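You operate a simulated robot arm through the tools that you are given. There is no shell and no other tool. Be economical: measure what you need, move in short steps, check, and stop when the job is done.

You run a simulated robot arm. Do the job below in one go: nothing can be reset, and whatever is moved stays where it is left.

JOB
Stake the leaning stem: cane into its holder, stem upright, clip shut.

Only the result counts: the job must be done as asked and must still hold three seconds after the hand-in. Knocking over, shifting, dropping, spilling or breaking anything else fails it.

ROBOT AND FRAMES
A 6-joint arm with a two-finger parallel gripper, fixed in place. Base frame: the origin is at the foot of the arm, x ahead of it, y to its left, z up. Lengths are in m, angles in rad, forces in N, time in s.
With the tool pointing down near the work surface it reaches from about 0.32 to 0.7 m from the base axis. Its first joint turns from -2.897 to 2.897 rad. Payload 4.1 kg.
The TCP is the grasp point between the finger pads, 0.023 m short of the fingertips. In the tool frame z runs along the fingers and y along their closing line. Largest opening 0.094 m; finger width 0.038, thickness 0.01; the body of the gripper, 0.054 by 0.096 m, starts 0.039 m behind the TCP.
Orientation is told as [roll, pitch, yaw] about the base's x, y, z axes, in that order, counted from this pose: with the fingers straight down and closing along the base's y, the tool's x points along the base's -x, its y along +y and its z along -z.

CONTROLS
- The arm moves only by the tool send_rows. Its argument "steps" is a list of rows, each a list of 7 numbers: the closure in counts, from 0 (fully open) to 255 (shut), then the shift along the tool's x, y, z in units of 30 mm (1.0 is 30 mm), then the turn, a rotation vector about the tool's x, y, z in units of 4 degrees (1.0 is 4 degrees). In form: [[grip, dx, dy, dz, ax, ay, az], ...]. A call has 1 to 8 rows; each row shifts and turns the commanded pose from where the row before left it, along the tool's axes as they then stand. A call with a number of a shift or a turn outside -1 to 1 is refused whole. Rows are played at 5 a second. More than 0.05 m and 0.15 rad between two rows, or a gripper value outside its range, and nothing of the call is played. Where a pose cannot be reached the arm comes as near as it can. A force on the tool above 60 N (or 10 N above the force at the start of the call, whichever is more), or a blocked arm, ends the call early, and 0.2 s more pass. The fingers move at their own pace (about 0.045 m/s each) and stop on an object; they squeeze with about 31 N. The grip force told is the motor's: it shows also when the fingers shut on nothing. Time passes only in rows, and 0.2 s behind the last, so rows that do not move let the fingers close. The reply holds the time, the measured pose of the TCP, the force on the tool along the base axes, the opening and the grip force, in the units named above and with some noise, with the torque about the TCP (base axes, N m) and any sound that the robot's microphone picked up.
- Cameras (640 x 400 px; columns grow to the right, rows downward): "scene" is fixed at [0.0495, -0.4988, 1.7336]; the picture's right is [0.78, -0.62, 0.00], its down [-0.45, -0.57, -0.69] and it looks along [0.43, 0.54, -0.72] (base axes); focal length 288 px, centre (320, 200). "wrist" rides on the gripper at [0.087, 0.016, -0.075] in the tool frame; the picture's right is [-0.18, 0.98, 0.00], its down [-0.58, -0.11, -0.81] and it looks along [-0.79, -0.15, 0.59] (tool axes); focal length 243 px, centre (320, 200). There is no depth. A picture from a camera that has moved, and an enlarged one, comes with that camera's place and axes in the base frame and with its lens.
- grab_frame(camera): a new picture of that camera. No time passes.
- raise_lower(by): slides the trunk up (or, below 0, down) by that many m; the arm rides with it, the base frame stays. It gives what a move gives, with no picture.
- close_up(camera, box): a new picture of the part [left, top, right, bottom] of that camera's present view, enlarged. No time passes.
- close_job(): hands the job in; it is judged then, once.

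Go step by step. Nothing tells you positions but the pictures and the camera data: compare them with the known pose of the tool, close in by small moves and look again before you grip or let go. The budget is 120 turns and 84 pictures, counting those below and the enlarged ones. Unless the task says otherwise, let go and move clear before handing in, and close with one line.

The tools are called after "Call:" as a command line: name --pt "numbers of a row" for each row, then --argument value for the rest, lists and objects as JSON in quotes. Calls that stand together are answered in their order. send_rows: Moves the arm, as the interface text tells. Its arguments: {"type":"object","properties":{"steps":{"type":"array"}},"required":["steps"]} The other tools are called the same way: raise_lower (by) slides the trunk up or down; grab_frame (camera) takes a picture; close_up (camera, box) takes an enlarged picture of a part of a camera's view; close_job () hands the job in.

At the start:

```text
time: 0.0
tcp_pos: [0.2934, -0.056, 1.4555]
tool_rot: [-0.001, -0.002, 0.002]
ft_force: [-0.1, -0.6, 0.2]
torque: [-0.01, 0.03, -0.03]
gripper_width: 0.0941
gripper_force: 0.0
trunk travel left (down, up): [-0.577, 0.013]
```

scene: 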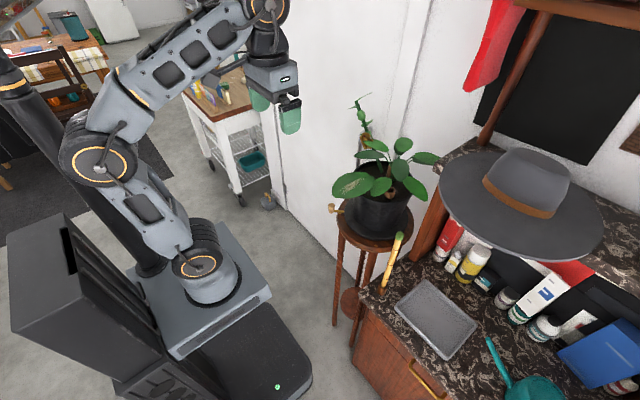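
wrist: 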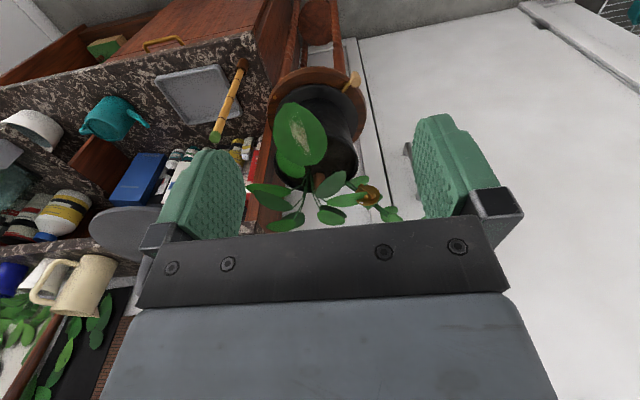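

I see a potted plant on a stool, a bamboo cane lying or standing at the counter edge near a tray, and small clip/holder parts near the pot. I'll enlarge these areas first.

Call:
close_up --camera "scene" --box '[310, 80, 470, 180]'

Call:
close_up --camera "scene" --box '[310, 170, 470, 300]'

Call:
close_up --camera "wrist" --box '[200, 40, 420, 240]'

```text
4.00 times, centred on (390, 130) of scene
camera zoom: at [0.0495, -0.4988, 1.7336], right [0.78, -0.62, 0.0], down [-0.45, -0.57, -0.69], along [0.43, 0.54, -0.72], focal length 1150 px, centre (40, 480)
```

zoom: 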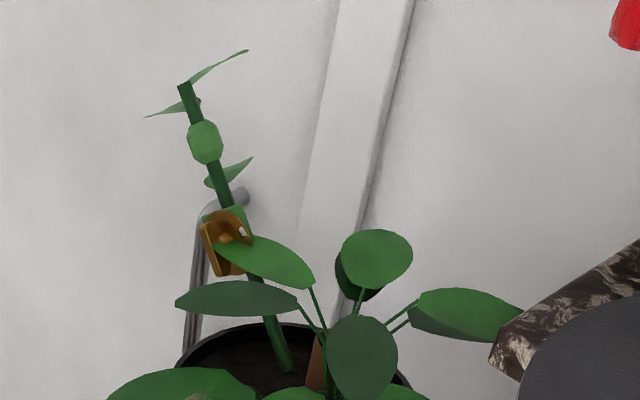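

```text
3.08 times, centred on (390, 235) of scene
camera zoom: at [0.0495, -0.4988, 1.7336], right [0.78, -0.62, 0.0], down [-0.45, -0.57, -0.69], along [0.43, 0.54, -0.72], focal length 885 px, centre (105, 92)
```

zoom: 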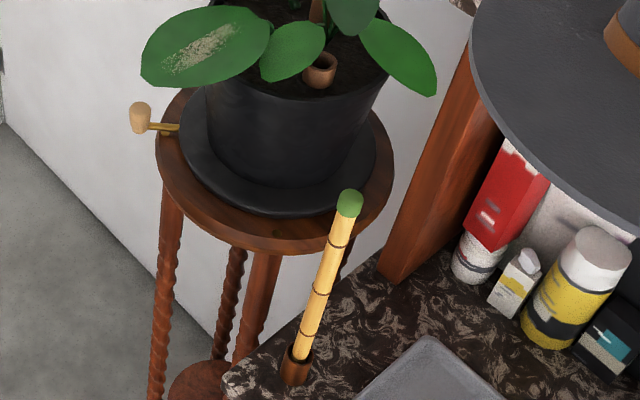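

```text
2.00 times, centred on (310, 140) of wrist
camera zoom: at [0.2057, -0.0389, 1.532], right [0.18, 0.98, 0.0], down [0.58, -0.11, 0.81], along [0.79, -0.15, -0.59], focal length 485 px, centre (340, 320)
```

zoom: 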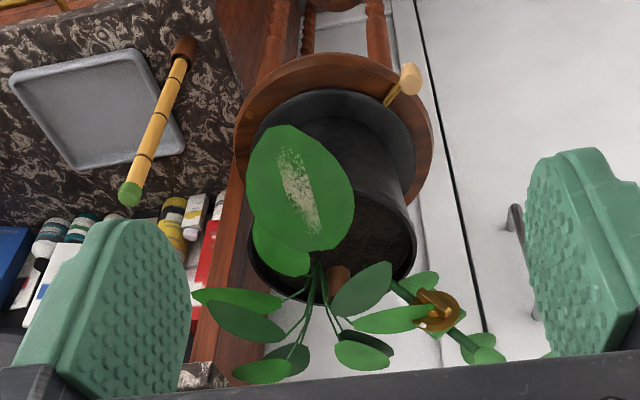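

The cane stands upright in a tube near [0.46, -0.29], top around z 1.165. The clip sits on the leaning stem near [0.61, -0.02, 1.235]. I'll tilt the hand to look down into the pot and find the holder.

Call:
send_rows --pt "0 -0.5 -0.5 -0.8 0 1 0" --pt "0 -0.5 -0.5 -0.8 0 1 0" --pt "0 -0.5 -0.5 -0.8 0 1 0" --pt "0 -0.5 -0.5 -0.8 0 1 0" --pt "0 -0.5 0 -0.8 0 1 0" --pt "0 -0.5 0 -0.5 0 1 0"

Call:
grab_frame --camera "wrist"

```text
time: 1.4
tcp_pos: [0.3819, -0.1259, 1.3418]
tool_rot: [-0.001, 0.416, 0.0]
ft_force: [0.3, -0.5, 0.1]
torque: [0.0, 0.04, 0.0]
gripper_width: 0.0943
gripper_force: 0.0
out of reach, approached as far as the arm can: row 1, 2, 3, 4, 5, 6
trunk travel left (down, up): [-0.577, 0.013]
```

```text
78 pictures are left
camera wrist: at [0.3325, -0.1086, 1.445], right [0.17, 0.98, -0.08], down [0.86, -0.11, 0.5], along [0.49, -0.15, -0.86], focal length 243 px, centre (320, 200)
```

wrist: 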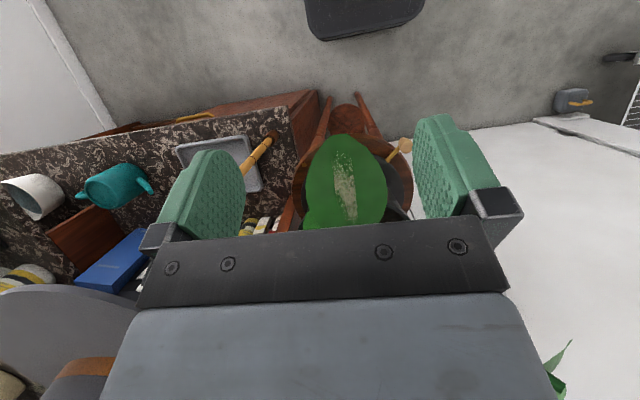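

The big leaf hides the holder from this side. I'll level the hand, move to the counter side and turn to look along +y.

Call:
send_rows --pt "0 0 -1 -0.3 0 -1 0" --pt "0 0 -1 -0.3 0 -1 0" --pt "0 0 -1 -0.3 0 -1 0" --pt "0 0 -1 0 0 -1 0" --pt "0 0 -1 0 0 -1 0" --pt "0 0 -1 0 0 -1 0"

Call:
send_rows --pt "0 0 0 0 0 0 -1" --pt "0 0 0 0 0 0 -1" --pt "0 0 0 0 0 0 -1" --pt "0 0 0 0 0 0 -1" --pt "0 0 0 0 0 0 -1" --pt "0 0 0 0 0 0 -1" --pt "0 0 0 0 0 0 -1" --pt "0 0 0 0 0 0 -1"

Call:
grab_frame --camera "wrist"

```text
time: 2.8
tcp_pos: [0.388, -0.3057, 1.368]
tool_rot: [0.001, -0.004, 0.0]
ft_force: [0.9, 0.2, 1.4]
torque: [0.0, -0.05, 0.02]
gripper_width: 0.0938
gripper_force: 0.0
trunk travel left (down, up): [-0.577, 0.013]
```

```text
time: 4.6
tcp_pos: [0.3897, -0.3067, 1.3683]
tool_rot: [0.002, -0.002, 0.558]
ft_force: [0.3, 0.0, 0.3]
torque: [0.02, 0.01, -0.01]
gripper_width: 0.0939
gripper_force: 0.0
trunk travel left (down, up): [-0.577, 0.013]
```

```text
77 pictures are left
camera wrist: at [0.3074, -0.3371, 1.4437], right [-0.37, 0.93, 0.0], down [0.55, 0.22, 0.81], along [0.75, 0.29, -0.59], focal length 243 px, centre (320, 200)
```

wrist: 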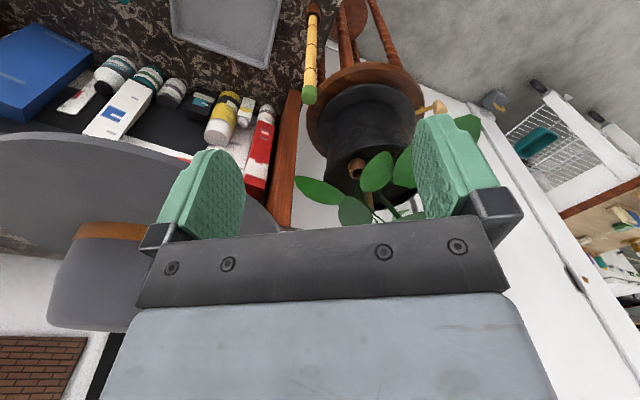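

The cup in the pot is visible now. I'll enlarge it, and turn further for a second sight line.

Call:
close_up --camera "wrist" --box '[290, 80, 450, 230]'

Call:
send_rows --pt "0 0 0 0 0 0 -1" --pt "0 0 0 0 0 0 -1" --pt "0 0 0 0 0 0 -1" --pt "0 0 0 0 0 0 -1" --pt "0 0 0 0 0 0 -1" --pt "0 0 0 0 0 0 -1"

Call:
grab_frame --camera "wrist"

```text
2.67 times, centred on (370, 155) of wrist
camera zoom: at [0.3074, -0.3371, 1.4437], right [-0.37, 0.93, 0.0], down [0.55, 0.22, 0.81], along [0.75, 0.29, -0.59], focal length 647 px, centre (187, 320)
```

zoom: 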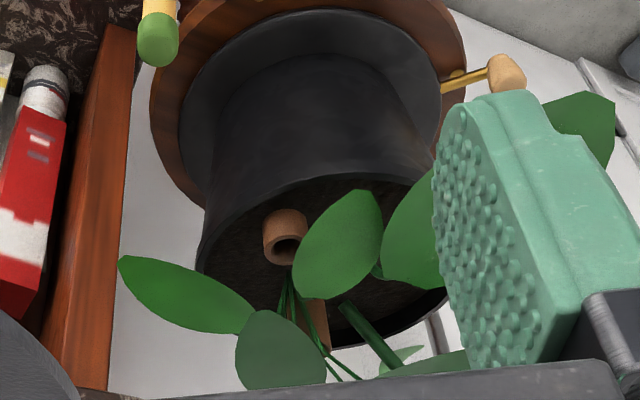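

```text
time: 6.0
tcp_pos: [0.389, -0.3056, 1.3683]
tool_rot: [-0.002, -0.001, 0.978]
ft_force: [-0.5, 0.1, 0.0]
torque: [0.02, -0.01, 0.0]
gripper_width: 0.0939
gripper_force: 0.0
trunk travel left (down, up): [-0.577, 0.013]
```

```text
75 pictures are left
camera wrist: at [0.3272, -0.3674, 1.4433], right [-0.71, 0.7, 0.0], down [0.41, 0.42, 0.81], along [0.57, 0.57, -0.59], focal length 243 px, centre (320, 200)
```

wrist: 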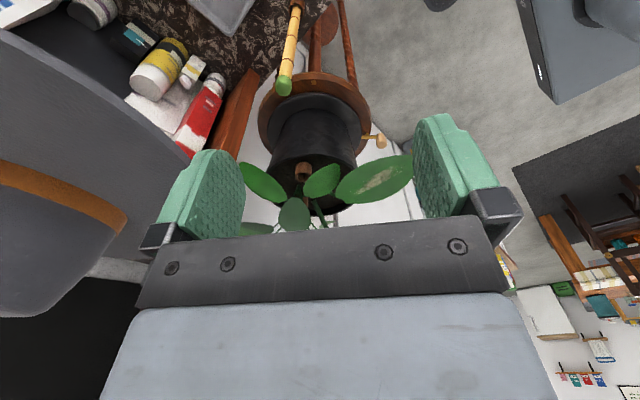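

The cup is at roughly [0.58, -0.16, 1.14]. I still need the stem's base, so I'll turn to face +y and tilt up for a side view of the plant.

Call:
close_up --camera "wrist" --box '[240, 70, 440, 240]'

Call:
send_rows --pt "0 0.5 -0.9 0 0 0 -1" --pt "0 0.5 -0.9 0 0 0 -1" --pt "0 0 0 0 0 0 -1" --pt "0 0 0 0 0 0 -1" --pt "0 0 0 0 0 0 -1" --pt "0 0 0 0 0 0 -1" --pt "0 0 0 0 0 0 -1" --pt "0 0 0 0 0 0 -1"

Call:
send_rows --pt "0 0 0 0 0 -1 0" --pt "0 0 0 0 0 -1 0" --pt "0 0 0 0 0 -1 0" --pt "0 0 0 0 0 -1 0" --pt "0 0 0 0 0 -1 0" --pt "0 0 0 0 0 -1 0"

Call:
grab_frame --camera "wrist"

```text
2.35 times, centred on (340, 155) of wrist
camera zoom: at [0.3272, -0.3674, 1.4433], right [-0.71, 0.7, 0.0], down [0.41, 0.42, 0.81], along [0.57, 0.57, -0.59], focal length 571 px, centre (273, 306)
```

zoom: 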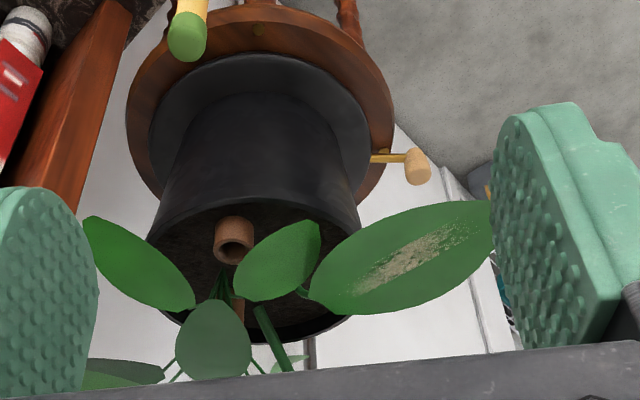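

```text
time: 7.8
tcp_pos: [0.4189, -0.3587, 1.3672]
tool_rot: [-0.002, 0.001, 1.536]
ft_force: [0.3, -0.2, -0.4]
torque: [-0.01, -0.04, 0.03]
gripper_width: 0.094
gripper_force: 0.1
trunk travel left (down, up): [-0.577, 0.013]
```

```text
time: 9.2
tcp_pos: [0.3949, -0.3257, 1.3196]
tool_rot: [-0.003, -0.418, 1.536]
ft_force: [-0.6, -0.2, 0.0]
torque: [0.0, -0.01, 0.0]
gripper_width: 0.094
gripper_force: 0.0
out of reach, approached as far as the arm can: row 1, 2, 3, 4, 5, 6
trunk travel left (down, up): [-0.577, 0.013]
```

```text
73 pictures are left
camera wrist: at [0.3742, -0.4342, 1.353], right [-0.98, 0.2, 0.07], down [0.11, 0.2, 0.97], along [0.18, 0.96, -0.22], focal length 243 px, centre (320, 200)
```

wrist: 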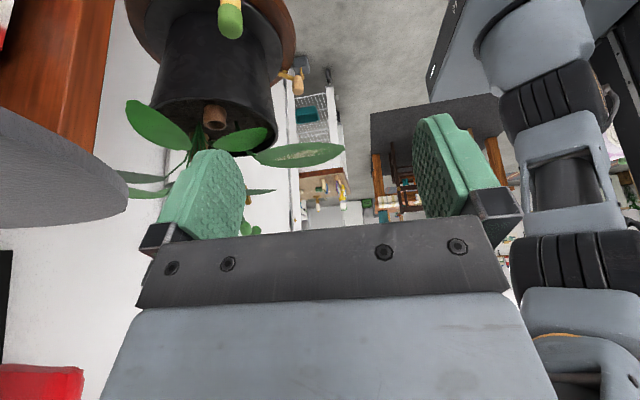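

The left finger hides the stem; I'll turn back about 20°.

Call:
send_rows --pt "0 0 0 0 0.4 0 0.9" --pt "0 0 0 0 0.4 0 0.9" --pt "0 0 0 0 0.4 0 0.9" --pt "0 0 0 0 0.4 0 0.9" --pt "0 0 0 0 0.4 0 0.9"

Call:
close_up --camera "wrist" --box '[170, 20, 430, 240]'

```text
time: 10.4
tcp_pos: [0.3948, -0.3252, 1.319]
tool_rot: [-0.002, -0.418, 1.192]
ft_force: [0.4, 0.8, 0.2]
torque: [0.03, -0.03, 0.03]
gripper_width: 0.0939
gripper_force: 0.0
trunk travel left (down, up): [-0.577, 0.013]
```

```text
1.82 times, centred on (300, 130) of wrist
camera zoom: at [0.3393, -0.4206, 1.3525], right [-0.85, 0.52, 0.07], down [0.18, 0.15, 0.97], along [0.5, 0.84, -0.22], focal length 441 px, centre (356, 327)
```

zoom: 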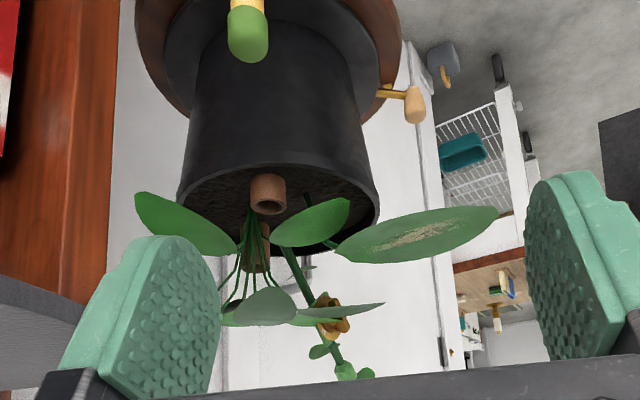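

This is a good side view. I'll enlarge the clip, the cup and stem base, and the knob.

Call:
close_up --camera "wrist" --box '[300, 160, 400, 230]'

Call:
close_up --camera "wrist" --box '[220, 90, 340, 180]'

Call:
close_up --camera "scene" --box '[340, 90, 420, 190]'

```text
5.71 times, centred on (350, 195) of wrist
camera zoom: at [0.3393, -0.4206, 1.3525], right [-0.85, 0.52, 0.07], down [0.18, 0.15, 0.97], along [0.5, 0.84, -0.22], focal length 1386 px, centre (149, 229)
```

zoom: 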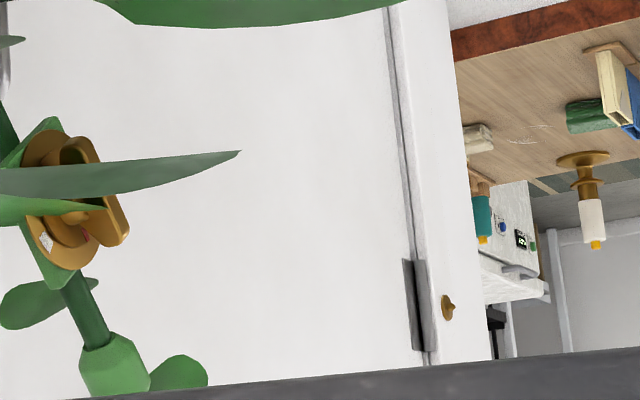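

```text
4.44 times, centred on (280, 135) of wrist
camera zoom: at [0.3393, -0.4206, 1.3525], right [-0.85, 0.52, 0.07], down [0.18, 0.15, 0.97], along [0.5, 0.84, -0.22], focal length 1078 px, centre (498, 489)
```

zoom: 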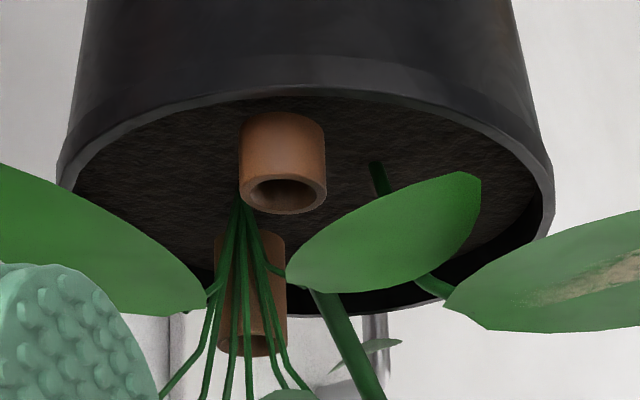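

```text
4.00 times, centred on (380, 140) of scene
camera zoom: at [0.0495, -0.4988, 1.7336], right [0.78, -0.62, 0.0], down [-0.45, -0.57, -0.69], along [0.43, 0.54, -0.72], focal length 1150 px, centre (80, 440)
```

zoom: 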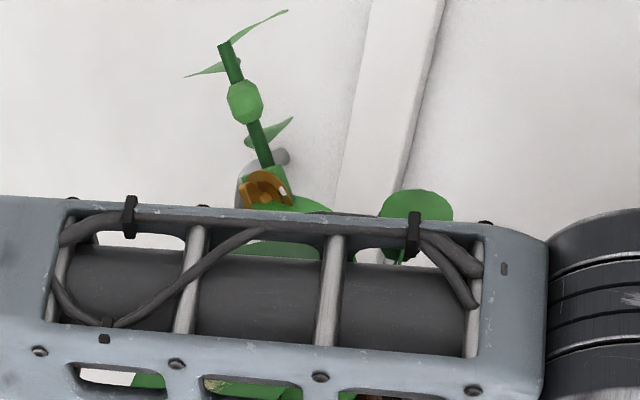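

Two brown tubes stand in the pot: a short cup near [0.56, -0.175] and another near [0.63, -0.12] beside the stem base at about [0.64, -0.07]. To look down between the leaves and reach high, I'll turn the hand 180° so the camera rides above a forward-pointing gripper.

Call:
send_rows --pt "0 0 0 0 0 1 0" --pt "0 0 0 0 0 1 0" --pt "0 0 0 0 0 1 0" --pt "0 0 0 0 0 1 0" --pt "0 0 0 0 0 1 0" --pt "0 0 0 0 0 1 0" --pt "0 0 0 0 0 0 -1" --pt "0 0 0 0 0 0 -1"

Call:
send_rows --pt "0 0 0 0 0 0 -1" --pt "0 0 0 0 0 0 -1" --pt "0 0 0 0 0 0 -1" --pt "0 0 0 0 0 0 -1" --pt "0 0 0 0 0 0 -1" --pt "0 0 0 0 0 0 -1" --pt "0 0 0 0 0 0 -1" --pt "0 0 0 0 0 0 -1"

Call:
send_rows --pt "0 0 0 0 0 0 -1" --pt "0 0 0 0 0 0 -1" --pt "0 0 0 0 0 0 -1" --pt "0 0 0 0 0 0 -1" --pt "0 0 0 0 0 0 -1" --pt "0 0 0 0 0 0 -1" --pt "0 0 0 0 0 0 -1" --pt "0 0 0 0 0 0 -1"

Call:
send_rows --pt "0 0 0 0 0 0 -1" --pt "0 0 0 0 0 0 -1" --pt "0 0 0 0 0 0 -1" --pt "0 0 0 0 0 0 -1" --pt "0 0 0 0 0 0 -1" --pt "0 0 0 0 0 0 -1" --pt "0 0 0 0 0 0 -1" --pt "0 0 0 0 0 0 -1"

```text
time: 12.2
tcp_pos: [0.395, -0.3255, 1.319]
tool_rot: [-0.001, 0.0, 1.332]
ft_force: [-0.2, 0.4, 0.2]
torque: [0.03, 0.01, -0.01]
gripper_width: 0.0938
gripper_force: 0.1
trunk travel left (down, up): [-0.577, 0.013]
```

```text
time: 14.0
tcp_pos: [0.3937, -0.3254, 1.3189]
tool_rot: [-0.002, 0.001, 1.892]
ft_force: [-0.2, 0.4, 0.9]
torque: [0.0, -0.01, -0.08]
gripper_width: 0.0941
gripper_force: 0.0
trunk travel left (down, up): [-0.577, 0.013]
```

```text
time: 15.8
tcp_pos: [0.4507, -0.2535, 1.317]
tool_rot: [0.002, 0.001, 2.434]
ft_force: [0.6, 0.5, 0.1]
torque: [-0.01, 0.03, 0.0]
gripper_width: 0.0941
gripper_force: 0.0
out of reach, approached as far as the arm can: row 6, 7, 8
trunk travel left (down, up): [-0.577, 0.013]
```

```text
time: 17.6
tcp_pos: [0.5202, -0.0086, 1.3114]
tool_rot: [0.006, 0.003, 2.994]
ft_force: [-0.4, 0.1, -0.1]
torque: [-0.03, -0.02, 0.03]
gripper_width: 0.0941
gripper_force: 0.0
out of reach, approached as far as the arm can: row 1, 2, 3, 4, 5, 6, 7, 8
trunk travel left (down, up): [-0.577, 0.013]
```

The wrist joint reached its limit and the arm swung to keep the yaw, so the hand is now near the stem. I'll check before moving on.

Call:
grab_frame --camera "scene"

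Call:
grab_frame --camera "wrist"

```text
68 pictures are left
```

scene: 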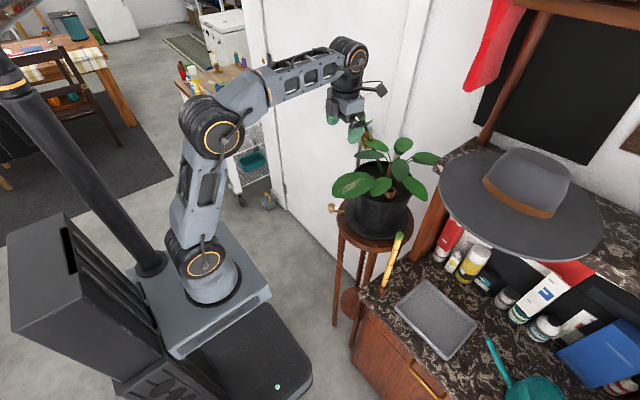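

```text
67 pictures are left
camera wrist: at [0.6026, -0.0363, 1.3881], right [-0.33, -0.94, 0.01], down [-0.56, 0.2, 0.8], along [-0.76, 0.26, -0.59], focal length 243 px, centre (320, 200)
```

wrist: 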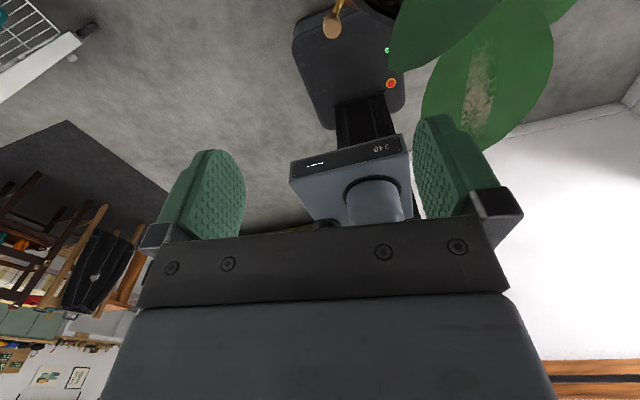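

No contact, but it's close. I'll back off toward the base and unwind the yaw a little.

Call:
send_rows --pt "0 -0.5 0 0 0 0 1" --pt "0 -0.5 0 0 0 0 1" --pt "0 -0.5 0 0 0 0 1"

```text
time: 18.4
tcp_pos: [0.4753, -0.0012, 1.3121]
tool_rot: [0.0, 0.001, 2.797]
ft_force: [-0.1, -0.2, 0.4]
torque: [-0.01, 0.02, 0.03]
gripper_width: 0.0938
gripper_force: 0.0
trunk travel left (down, up): [-0.577, 0.013]
```

The commanded pose follows the real one, good. I'll pull back and tilt the fingers forward.

Call:
send_rows --pt "0 -0.9 -0.3 -0.3 0 0 0" --pt "0 -0.9 -0.3 -0.3 0 0 0" --pt "0 -0.9 -0.3 -0.3 0 0 0" --pt "0 0 0 0 0 1 0" --pt "0 0 0 0 0 1 0" --pt "0 0 0 0 0 1 0" --pt "0 0 0 0 0 1 0" --pt "0 0 0 0 0 1 0"

Call:
send_rows --pt "0 0 0 0 0 1 0" --pt "0 0 0 0 0 1 0" --pt "0 0 0 0 0 1 0" --pt "0 0 0 0 0 1 0" --pt "0 0 0 0 0 1 0" --pt "0 0 0 0 0 1 0" --pt "0 0 0 0 0 1 0" --pt "0 0 0 0 0 1 0"

Call:
grab_frame --camera "wrist"

```text
time: 20.2
tcp_pos: [0.4088, 0.0509, 1.3393]
tool_rot: [-0.001, 0.352, 2.796]
ft_force: [0.0, 0.3, 0.2]
torque: [0.02, 0.0, 0.01]
gripper_width: 0.0939
gripper_force: 0.0
trunk travel left (down, up): [-0.577, 0.013]
```

```text
time: 22.0
tcp_pos: [0.4082, 0.0537, 1.3384]
tool_rot: [0.001, 0.911, 2.799]
ft_force: [-0.4, 0.0, -0.4]
torque: [-0.02, -0.01, 0.0]
gripper_width: 0.0938
gripper_force: 0.0
trunk travel left (down, up): [-0.577, 0.013]
```

```text
66 pictures are left
camera wrist: at [0.3966, 0.0397, 1.4536], right [-0.44, -0.89, -0.15], down [-0.9, 0.44, 0.04], along [0.03, 0.15, -0.99], focal length 243 px, centre (320, 200)
```

wrist: 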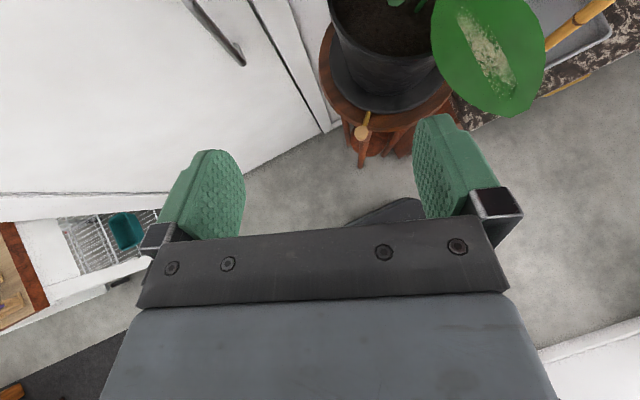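

Now the camera looks down from above. I'll tilt further, raise and shift toward the pot centre.

Call:
send_rows --pt "0 0.4 0.5 -0.3 0 1 0" --pt "0 0.4 0.5 -0.3 0 1 0" --pt "0 0.4 0.5 -0.3 0 1 0" --pt "0 0.4 0.5 -0.3 0 1 0" --pt "0 0.4 0.5 -0.3 0 1 0" --pt "0 0.4 0.5 -0.3 0 1 0" --pt "0 0.5 0.5 0 0 0 0" --pt "0 0.5 0.5 0 0 0 0"

Call:
grab_frame --camera "wrist"

```text
time: 23.8
tcp_pos: [0.3623, -0.0576, 1.4584]
tool_rot: [0.0, 1.33, 2.796]
ft_force: [0.3, 0.2, -0.4]
torque: [0.0, -0.01, -0.01]
gripper_width: 0.0939
gripper_force: 0.0
trunk travel left (down, up): [-0.577, 0.013]
```

```text
65 pictures are left
camera wrist: at [0.3078, -0.0546, 1.5613], right [-0.37, -0.91, -0.18], down [-0.83, 0.41, -0.37], along [0.41, 0.01, -0.91], focal length 243 px, centre (320, 200)
```

wrist: 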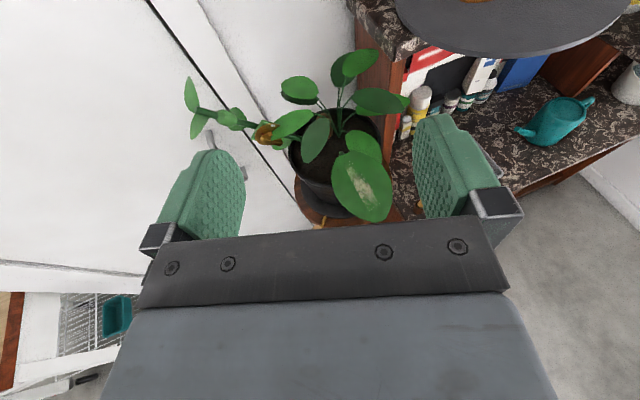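

Excellent overview; enlarging the plant.

Call:
close_up --camera "wrist" --box '[220, 40, 420, 230]'

Call:
close_up --camera "wrist" --box '[240, 100, 320, 160]'

Call:
close_up --camera "wrist" --box '[290, 90, 390, 160]'

```text
2.11 times, centred on (320, 135) of wrist
camera zoom: at [0.3078, -0.0546, 1.5613], right [-0.37, -0.91, -0.18], down [-0.83, 0.41, -0.37], along [0.41, 0.01, -0.91], focal length 511 px, centre (320, 337)
```

zoom: 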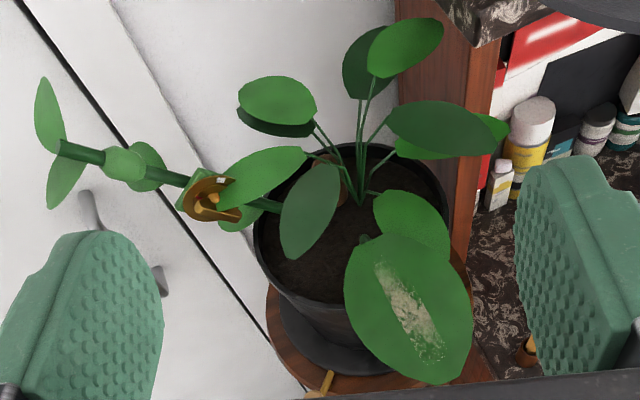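

```text
6.67 times, centred on (280, 130) of wrist
camera zoom: at [0.3078, -0.0546, 1.5613], right [-0.37, -0.91, -0.18], down [-0.83, 0.41, -0.37], along [0.41, 0.01, -0.91], focal length 1618 px, centre (587, 667)
```

zoom: 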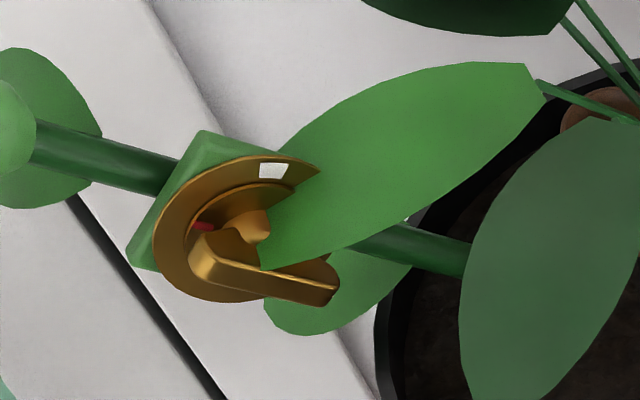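

```text
5.71 times, centred on (340, 125) of wrist
camera zoom: at [0.3078, -0.0546, 1.5613], right [-0.37, -0.91, -0.18], down [-0.83, 0.41, -0.37], along [0.41, 0.01, -0.91], focal length 1386 px, centre (206, 629)
```

zoom: 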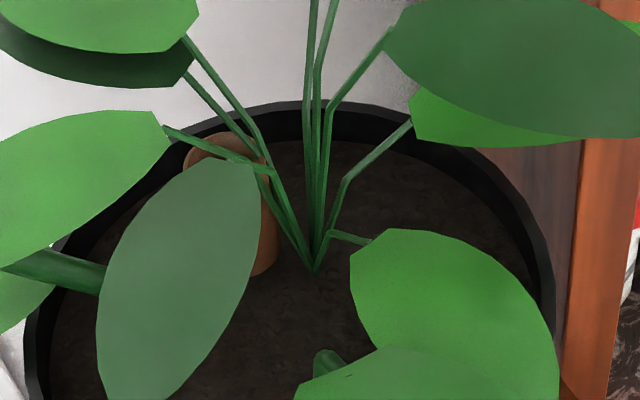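

I can place things now. The stem runs from about [0.64, -0.075, 1.135] to its top at [0.626, 0.056, 1.322], leaning about 35° to +y. The tube next to it is at about [0.63, -0.12, 1.19]. I'll move closer above to inspect the tube and clip.

Call:
send_rows --pt "0 0.07 -0.26 0.98 0 0 0" --pt "0 0.07 -0.26 0.98 0 0 0" --pt "0 0.07 -0.26 0.98 0 0 0"

Call:
grab_frame --camera "wrist"

```text
time: 24.6
tcp_pos: [0.4517, -0.0642, 1.4408]
tool_rot: [-0.002, 1.329, 2.796]
ft_force: [-0.3, 0.0, 0.3]
torque: [0.01, -0.01, 0.01]
gripper_width: 0.0939
gripper_force: 0.0
trunk travel left (down, up): [-0.577, 0.013]
```

```text
61 pictures are left
camera wrist: at [0.3971, -0.0611, 1.5433], right [-0.37, -0.91, -0.18], down [-0.83, 0.41, -0.37], along [0.41, 0.01, -0.91], focal length 243 px, centre (320, 200)
```

wrist: 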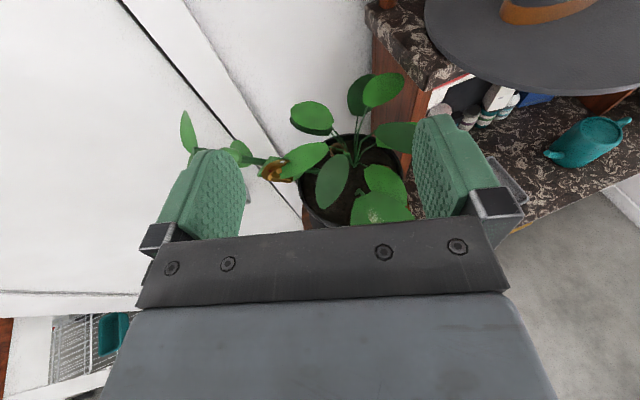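

Call:
close_up --camera "wrist" --box '[240, 130, 330, 190]'

Call:
close_up --camera "wrist" --box '[300, 120, 400, 190]'

```text
6.67 times, centred on (285, 160) of wrist
camera zoom: at [0.3971, -0.0611, 1.5433], right [-0.37, -0.91, -0.18], down [-0.83, 0.41, -0.37], along [0.41, 0.01, -0.91], focal length 1618 px, centre (553, 467)
```

zoom: 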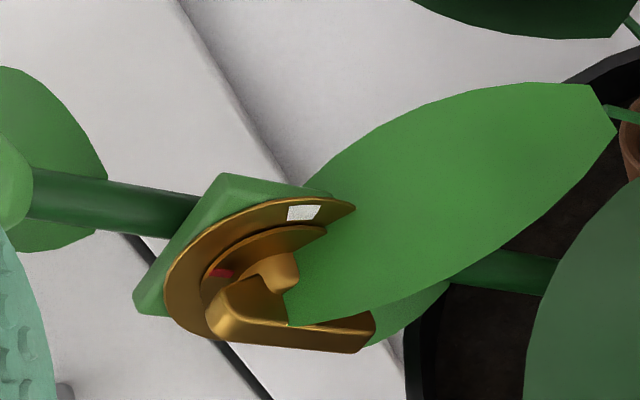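

```text
5.71 times, centred on (350, 155) of wrist
camera zoom: at [0.3971, -0.0611, 1.5433], right [-0.37, -0.91, -0.18], down [-0.83, 0.41, -0.37], along [0.41, 0.01, -0.91], focal length 1386 px, centre (149, 457)
```

zoom: 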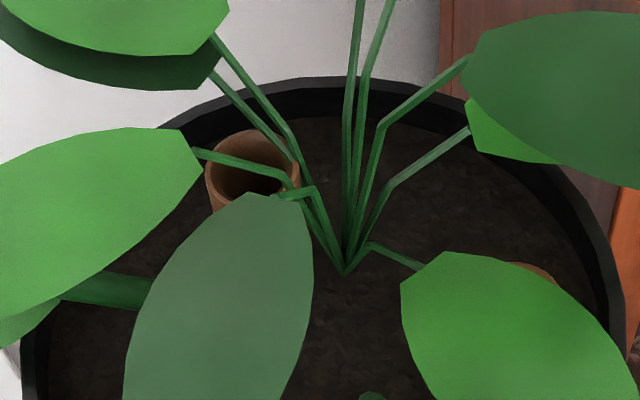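

The tube beside the stem is a hollow holder about 3 cm wide. The clip looks like a brass dial with a lever and marks, so I'll look at it from the scene camera and re-check the cane and cups.

Call:
close_up --camera "scene" --box '[350, 125, 390, 150]'

Call:
close_up --camera "scene" --box '[340, 140, 440, 203]'

```text
16.00 times, centred on (370, 138) of scene
camera zoom: at [0.0495, -0.4988, 1.7336], right [0.78, -0.62, 0.0], down [-0.45, -0.57, -0.69], along [0.43, 0.54, -0.72], focal length 4601 px, centre (-480, 1200)
```

zoom: 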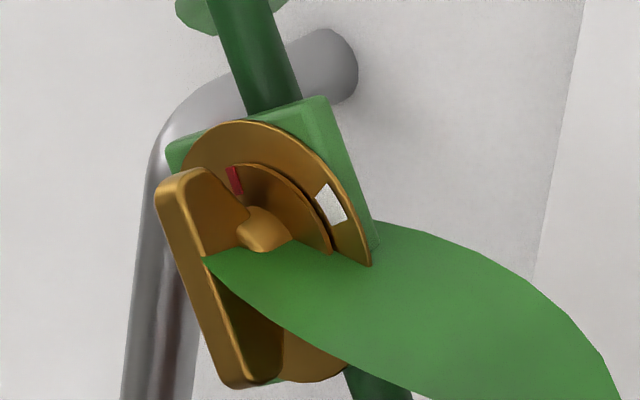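

```text
6.35 times, centred on (390, 172) of scene
camera zoom: at [0.0495, -0.4988, 1.7336], right [0.78, -0.62, 0.0], down [-0.45, -0.57, -0.69], along [0.43, 0.54, -0.72], focal length 1826 px, centre (-124, 381)
```

zoom: 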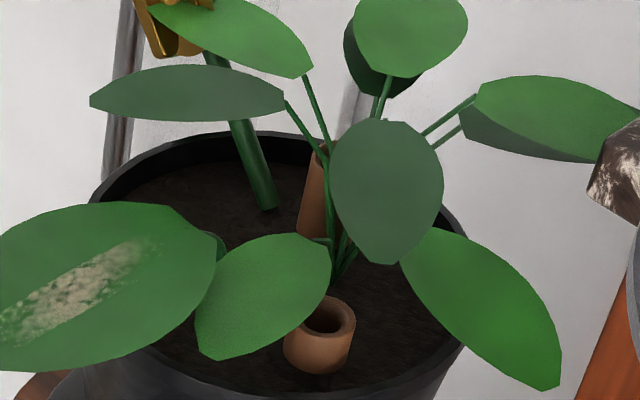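

The clip is a dial: a thumb-turn bar with a red mark that must go to the white mark, about 90° clockwise. The right holder is the tube next to the stem. First comes the cane: I'll set the hand's tilt and yaw, then go above the cane.

Call:
send_rows --pt "0 0 0 -0.3 -0.87 -0.47 0.21" --pt "0 0 0 -0.3 -0.87 -0.47 0.24" --pt "0 0 0 0 -0.86 -0.47 0.27" --pt "0 0 0 0 -0.85 -0.47 0.3" --pt "0 0 0 0 -0.84 -0.47 0.33" --pt "0 0 0 0 -0.83 -0.47 0.36" --pt "0 0 0 0 -0.82 -0.47 0.39"

```text
time: 26.2
tcp_pos: [0.4356, -0.0599, 1.4477]
tool_rot: [0.018, 1.1, 2.37]
ft_force: [0.1, 0.1, 1.3]
torque: [0.0, 0.01, -0.01]
gripper_width: 0.0942
gripper_force: 0.0
trunk travel left (down, up): [-0.577, 0.013]
```

Call:
send_rows --pt "0 -0.32 0.61 1.0 0 0 0" --pt "0 -0.32 0.61 1.0 0 0 0" --pt "0 -0.32 0.61 1.0 0 0 0" --pt "0 -0.32 0.61 1.0 0 0 0" --pt "0 -0.32 0.61 1.0 0 0 0" --pt "0 -0.32 0.61 1.0 0 0 0" --pt "0 -0.32 0.61 0.9 0 0 0"

Call:
grab_frame --camera "wrist"

Call:
grab_frame --camera "scene"

```text
time: 27.8
tcp_pos: [0.4516, -0.2625, 1.2896]
tool_rot: [0.018, 1.099, 2.371]
ft_force: [-0.3, 0.2, 0.0]
torque: [-0.01, -0.02, -0.01]
gripper_width: 0.0942
gripper_force: 0.0
trunk travel left (down, up): [-0.577, 0.013]
```

```text
56 pictures are left
camera wrist: at [0.421, -0.2526, 1.4039], right [-0.75, -0.64, -0.16], down [-0.62, 0.77, -0.15], along [0.22, -0.02, -0.98], focal length 243 px, centre (320, 200)
```

wrist: 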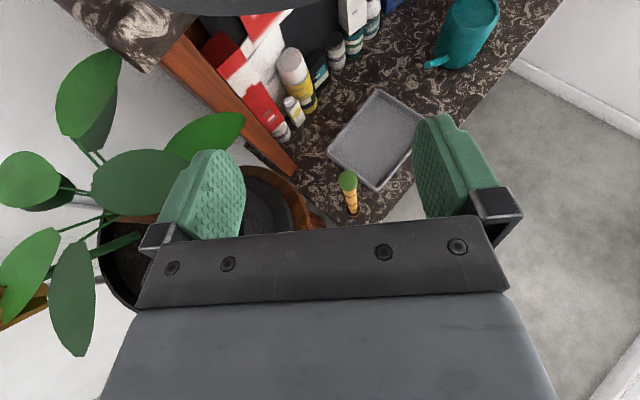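

```text
55 pictures are left
```

scene: 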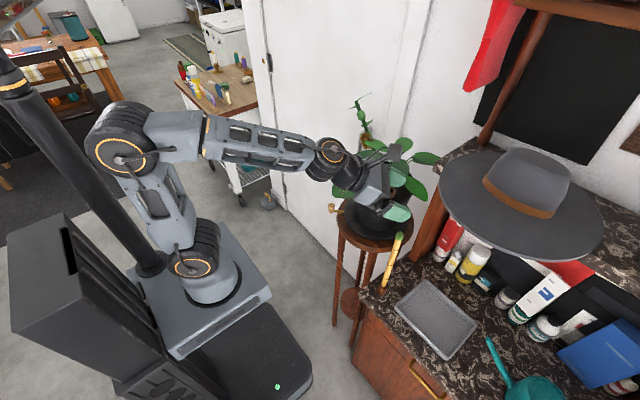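

The cane is at [0.466, -0.290], confirmed by two views. I'll centre over it and descend with the fingers either side.

Call:
send_rows --pt "0 0.44 0.3 0.86 0 0 0" --pt "0 -0.89 0 0.45 0 0 0" --pt "0 -0.89 0 0.45 0 0 0" --pt "0 -0.89 0 0.45 0 0 0" --pt "0 -0.89 0 0.45 0 0 0"

Call:
grab_frame --camera "wrist"

```text
time: 29.0
tcp_pos: [0.466, -0.2852, 1.1764]
tool_rot: [0.017, 1.097, 2.374]
ft_force: [0.5, -0.1, -1.2]
torque: [-0.04, -0.04, 0.02]
gripper_width: 0.0939
gripper_force: 0.0
trunk travel left (down, up): [-0.577, 0.013]
```

```text
54 pictures are left
camera wrist: at [0.4362, -0.2778, 1.288], right [-0.75, -0.64, -0.16], down [-0.62, 0.77, -0.15], along [0.22, -0.02, -0.98], focal length 243 px, centre (320, 200)
```

wrist: 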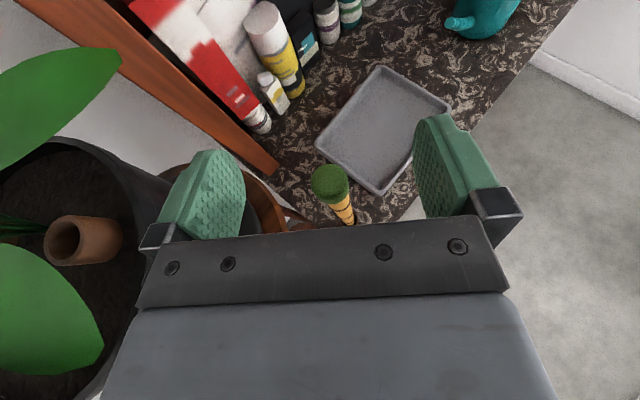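

Call:
send_rows --pt "0 -0.84 0.12 0.55 0 0 0" --pt "0 -0.89 0 0.45 0 0 0" --pt "0 -0.89 0 0.45 0 0 0"

Call:
grab_frame --camera "wrist"

Call:
close_up --camera "scene" --box '[340, 180, 450, 300]'

```text
time: 29.8
tcp_pos: [0.4665, -0.2933, 1.0855]
tool_rot: [0.015, 1.1, 2.371]
ft_force: [-0.5, 0.6, 0.3]
torque: [-0.02, 0.01, 0.01]
gripper_width: 0.0941
gripper_force: 0.1
trunk travel left (down, up): [-0.577, 0.013]
```

```text
53 pictures are left
camera wrist: at [0.4356, -0.2848, 1.1981], right [-0.75, -0.64, -0.16], down [-0.62, 0.77, -0.15], along [0.22, -0.02, -0.98], focal length 243 px, centre (320, 200)
```

wrist: 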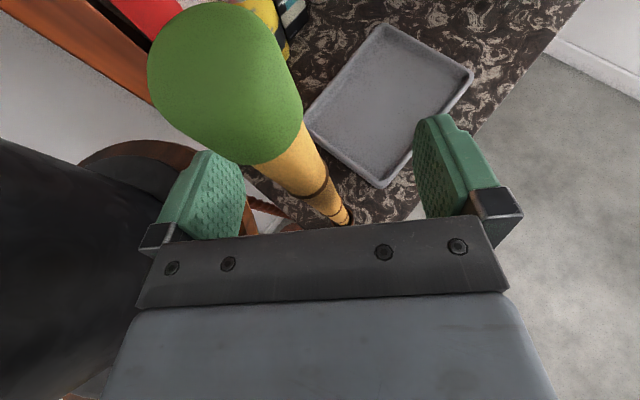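

```text
3.33 times, centred on (395, 240) of scene
camera zoom: at [0.0495, -0.4988, 1.7336], right [0.78, -0.62, 0.0], down [-0.45, -0.57, -0.69], along [0.43, 0.54, -0.72], focal length 959 px, centre (70, 67)
```

zoom: 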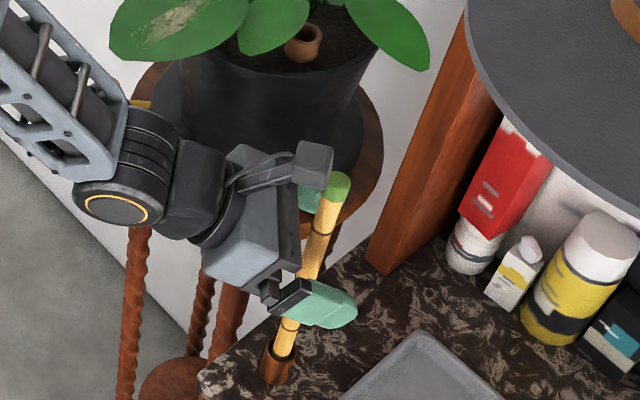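

The cane is between the pads; closing.

Call:
send_rows --pt "255 0 0 0 0 0 0" --pt "255 0 0 0 0 0 0" --pt "255 0 0 0 0 0 0" --pt "255 0 0 0 0 0 0" --pt "255 0 0 0 0 0 0" --pt "255 0 0 0 0 0 0"

Call:
grab_frame --camera "wrist"

```text
time: 31.2
tcp_pos: [0.4657, -0.2936, 1.0864]
tool_rot: [0.016, 1.1, 2.371]
ft_force: [3.0, 2.3, 0.1]
torque: [0.45, -0.51, -0.01]
gripper_width: 0.0147
gripper_force: 30.9
trunk travel left (down, up): [-0.577, 0.013]
```

```text
51 pictures are left
camera wrist: at [0.4361, -0.2843, 1.1985], right [-0.75, -0.64, -0.16], down [-0.62, 0.77, -0.15], along [0.22, -0.02, -0.98], focal length 243 px, centre (320, 200)
```

wrist: 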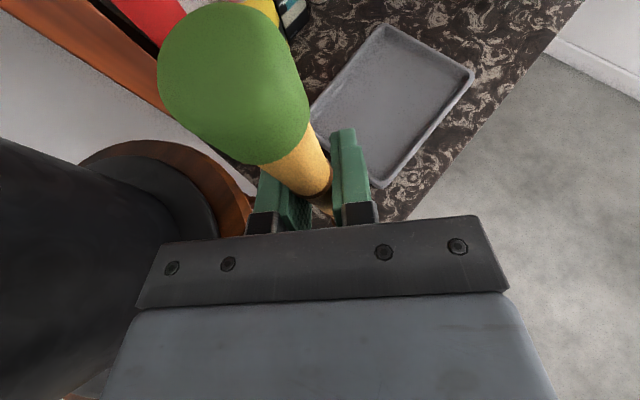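

Gripped (14.7 mm). Lifting straight up.

Call:
send_rows --pt "255 0.3 0 -0.15 0 0 0" --pt "255 0.6 0 -0.3 0 0 0" --pt "255 0.89 0 -0.45 0 0 0" --pt "255 0.89 0 -0.45 0 0 0" --pt "255 0.89 0 -0.45 0 0 0" --pt "255 0.89 0 -0.45 0 0 0" --pt "255 0.89 0 -0.45 0 0 0" --pt "255 0.89 0 -0.45 0 0 0"

Call:
grab_frame --camera "scene"

```text
time: 33.0
tcp_pos: [0.468, -0.2908, 1.2916]
tool_rot: [0.014, 1.102, 2.37]
ft_force: [-1.4, -0.6, 0.1]
torque: [0.0, 0.01, 0.01]
gripper_width: 0.0143
gripper_force: 31.1
trunk travel left (down, up): [-0.577, 0.013]
```

```text
50 pictures are left
```

scene: 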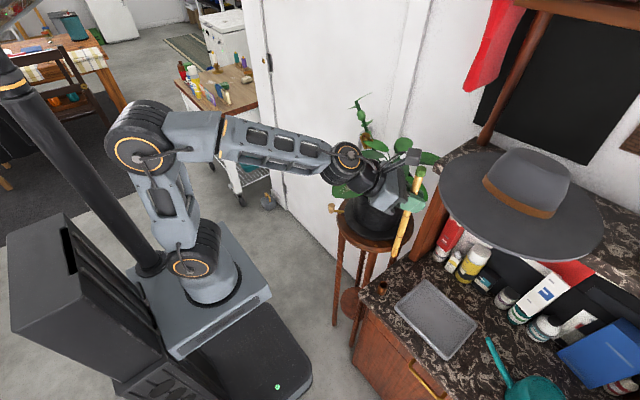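

Call:
close_up --camera "scene" --box '[340, 150, 460, 300]'

Call:
close_up --camera "wrist" --box '[160, 0, 480, 240]'

```text
2.67 times, centred on (400, 225) of scene
camera zoom: at [0.0495, -0.4988, 1.7336], right [0.78, -0.62, 0.0], down [-0.45, -0.57, -0.69], along [0.43, 0.54, -0.72], focal length 767 px, centre (107, 133)
```

zoom: 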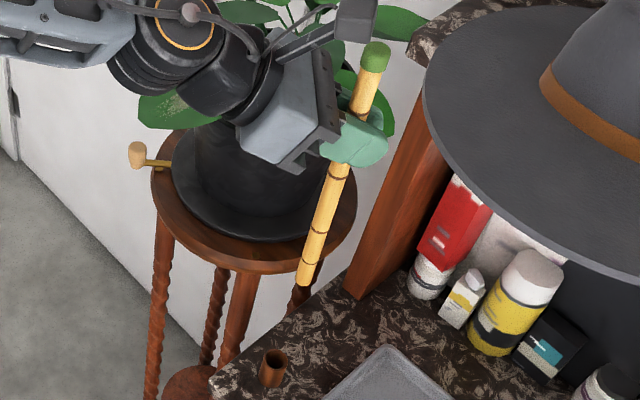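

```text
1.67 times, centred on (320, 120) of wrist
camera zoom: at [0.4369, -0.2825, 1.4041], right [-0.75, -0.64, -0.16], down [-0.62, 0.77, -0.15], along [0.22, -0.02, -0.98], focal length 404 px, centre (320, 333)
```

zoom: 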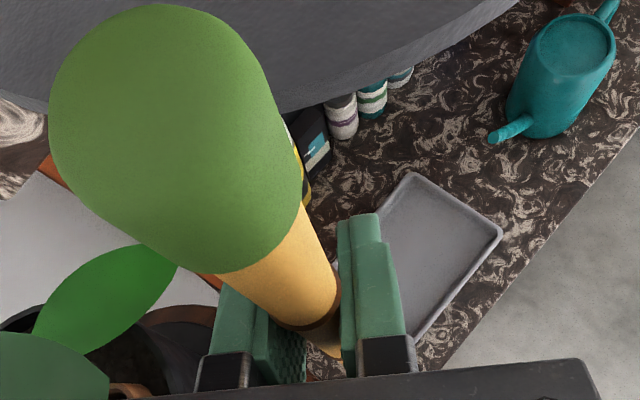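

The cane is out and vertical, with its bottom about 0.215 m below the TCP. I'll raise it, then carry it over the holder while turning the hand to a straighter approach.

Call:
send_rows --pt "255 0.89 0 -0.45 0 0 0" --pt "255 0.89 0 -0.45 0 0 0" --pt "255 0.89 0 -0.45 0 0 0" --pt "255 0.89 0 -0.45 0 0 0" --pt "255 0.89 0 -0.45 0 0 0"

Call:
send_rows --pt "255 0 0 0 0.85 0 -0.43" --pt "255 0 0 0 0.85 0 -0.43" --pt "255 0 0 0 0.85 0 -0.43" --pt "255 0 0 0 0.85 0 -0.43"

```text
time: 34.2
tcp_pos: [0.4679, -0.2912, 1.4414]
tool_rot: [0.016, 1.099, 2.372]
ft_force: [0.4, 0.6, -0.6]
torque: [0.0, -0.01, 0.02]
gripper_width: 0.0143
gripper_force: 31.0
trunk travel left (down, up): [-0.577, 0.013]
```

```text
time: 35.2
tcp_pos: [0.4991, -0.2354, 1.434]
tool_rot: [0.02, 1.101, 2.623]
ft_force: [0.4, 0.3, 0.4]
torque: [-0.01, 0.01, -0.02]
gripper_width: 0.0146
gripper_force: 30.6
out of reach, approached as far as the arm can: row 2, 3, 4
trunk travel left (down, up): [-0.577, 0.013]
```

Call:
send_rows --pt "255 0.29 -0.93 0.19 0 0 0" --pt "255 0.29 -0.93 0.19 0 0 0" --pt "255 0.29 -0.93 0.19 0 0 0" --pt "255 0.29 -0.93 0.19 0 0 0"

Call:
grab_frame --camera "wrist"

Call:
close_up --camera "scene" --box '[330, 60, 470, 210]'

```text
time: 36.2
tcp_pos: [0.586, -0.1549, 1.454]
tool_rot: [0.018, 1.099, 2.638]
ft_force: [-0.2, 0.4, -1.0]
torque: [0.0, -0.01, -0.02]
gripper_width: 0.0149
gripper_force: 30.8
trunk travel left (down, up): [-0.577, 0.013]
```

```text
47 pictures are left
camera wrist: at [0.5544, -0.1548, 1.565], right [-0.56, -0.81, -0.16], down [-0.8, 0.58, -0.15], along [0.21, 0.04, -0.98], focal length 243 px, centre (320, 200)
```

wrist: 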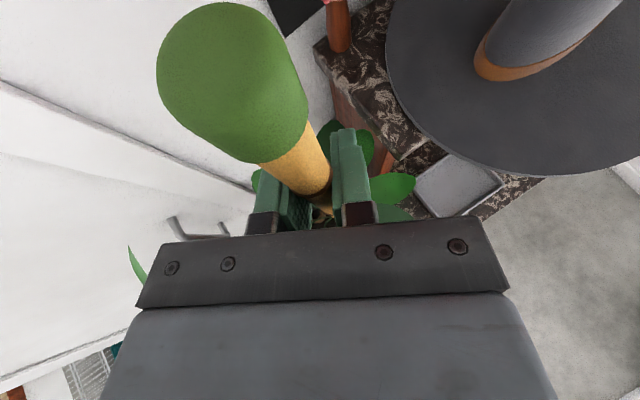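

```text
2.67 times, centred on (400, 135) of scene
camera zoom: at [0.0495, -0.4988, 1.7336], right [0.78, -0.62, 0.0], down [-0.45, -0.57, -0.69], along [0.43, 0.54, -0.72], focal length 767 px, centre (107, 373)
```

zoom: 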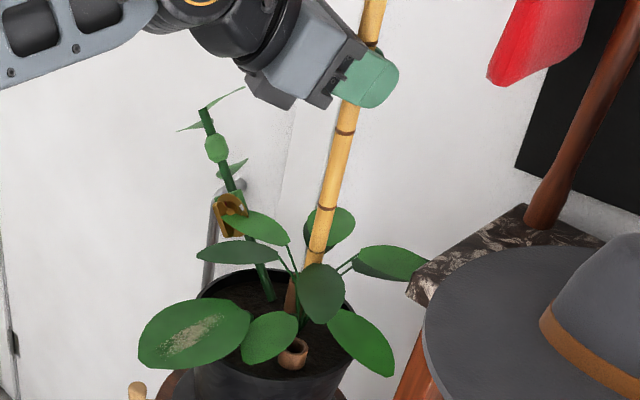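

The hand is over the pot. The scene camera shows the cane against the holder well. I'll move it over the holder centre, [0.626, -0.119], and look again.

Call:
send_rows --pt "255 0.135 -0.84 0.265 0 0 0" --pt "255 0.135 -0.84 0.265 0 0 0" --pt "255 0 0 0 0 0 0"

Call:
close_up --camera "scene" --box '[360, 120, 430, 180]'

```text
time: 37.0
tcp_pos: [0.6264, -0.1208, 1.4546]
tool_rot: [0.013, 1.097, 2.636]
ft_force: [-0.1, 0.4, -0.4]
torque: [0.01, 0.0, -0.03]
gripper_width: 0.0144
gripper_force: 31.3
trunk travel left (down, up): [-0.577, 0.013]
```

```text
6.67 times, centred on (395, 150) of scene
camera zoom: at [0.0495, -0.4988, 1.7336], right [0.78, -0.62, 0.0], down [-0.45, -0.57, -0.69], along [0.43, 0.54, -0.72], focal length 1917 px, centre (-180, 533)
```

zoom: 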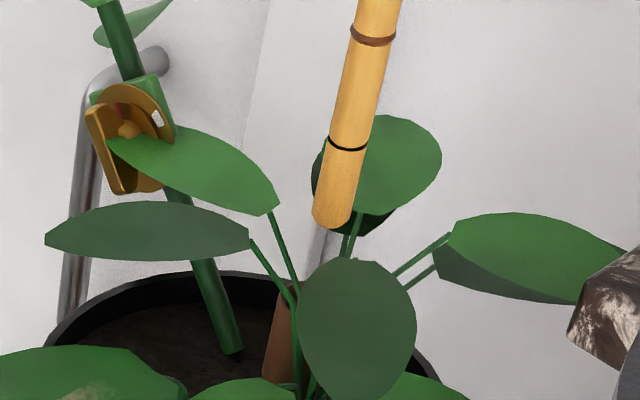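

The projection lines up with the holder to within a couple of mm. I'll lower in small steps.

Call:
send_rows --pt "255 -0.297 0 0.151 0 0 0" --pt "255 -0.297 0 0.151 0 0 0" --pt "255 -0.297 0 0.151 0 0 0" --pt "255 -0.297 0 0.151 0 0 0"

Call:
close_up --camera "scene" --box '[375, 135, 415, 175]'

```text
time: 38.0
tcp_pos: [0.626, -0.1242, 1.415]
tool_rot: [0.014, 1.096, 2.634]
ft_force: [-0.9, 0.1, -0.7]
torque: [0.03, 0.02, 0.01]
gripper_width: 0.0145
gripper_force: 30.4
trunk travel left (down, up): [-0.577, 0.013]
```

```text
10.00 times, centred on (395, 155) of scene
camera zoom: at [0.0495, -0.4988, 1.7336], right [0.78, -0.62, 0.0], down [-0.45, -0.57, -0.69], along [0.43, 0.54, -0.72], focal length 2876 px, centre (-430, 650)
```

zoom: 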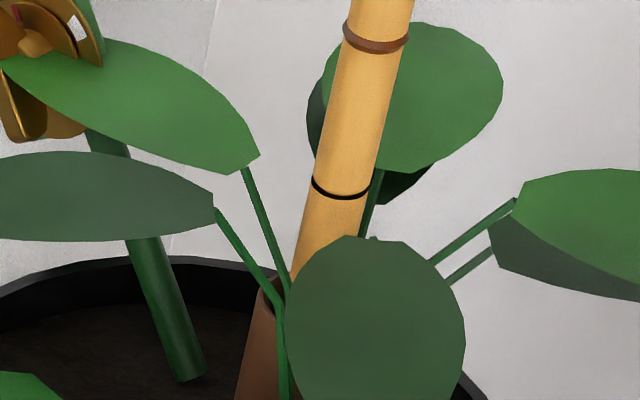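

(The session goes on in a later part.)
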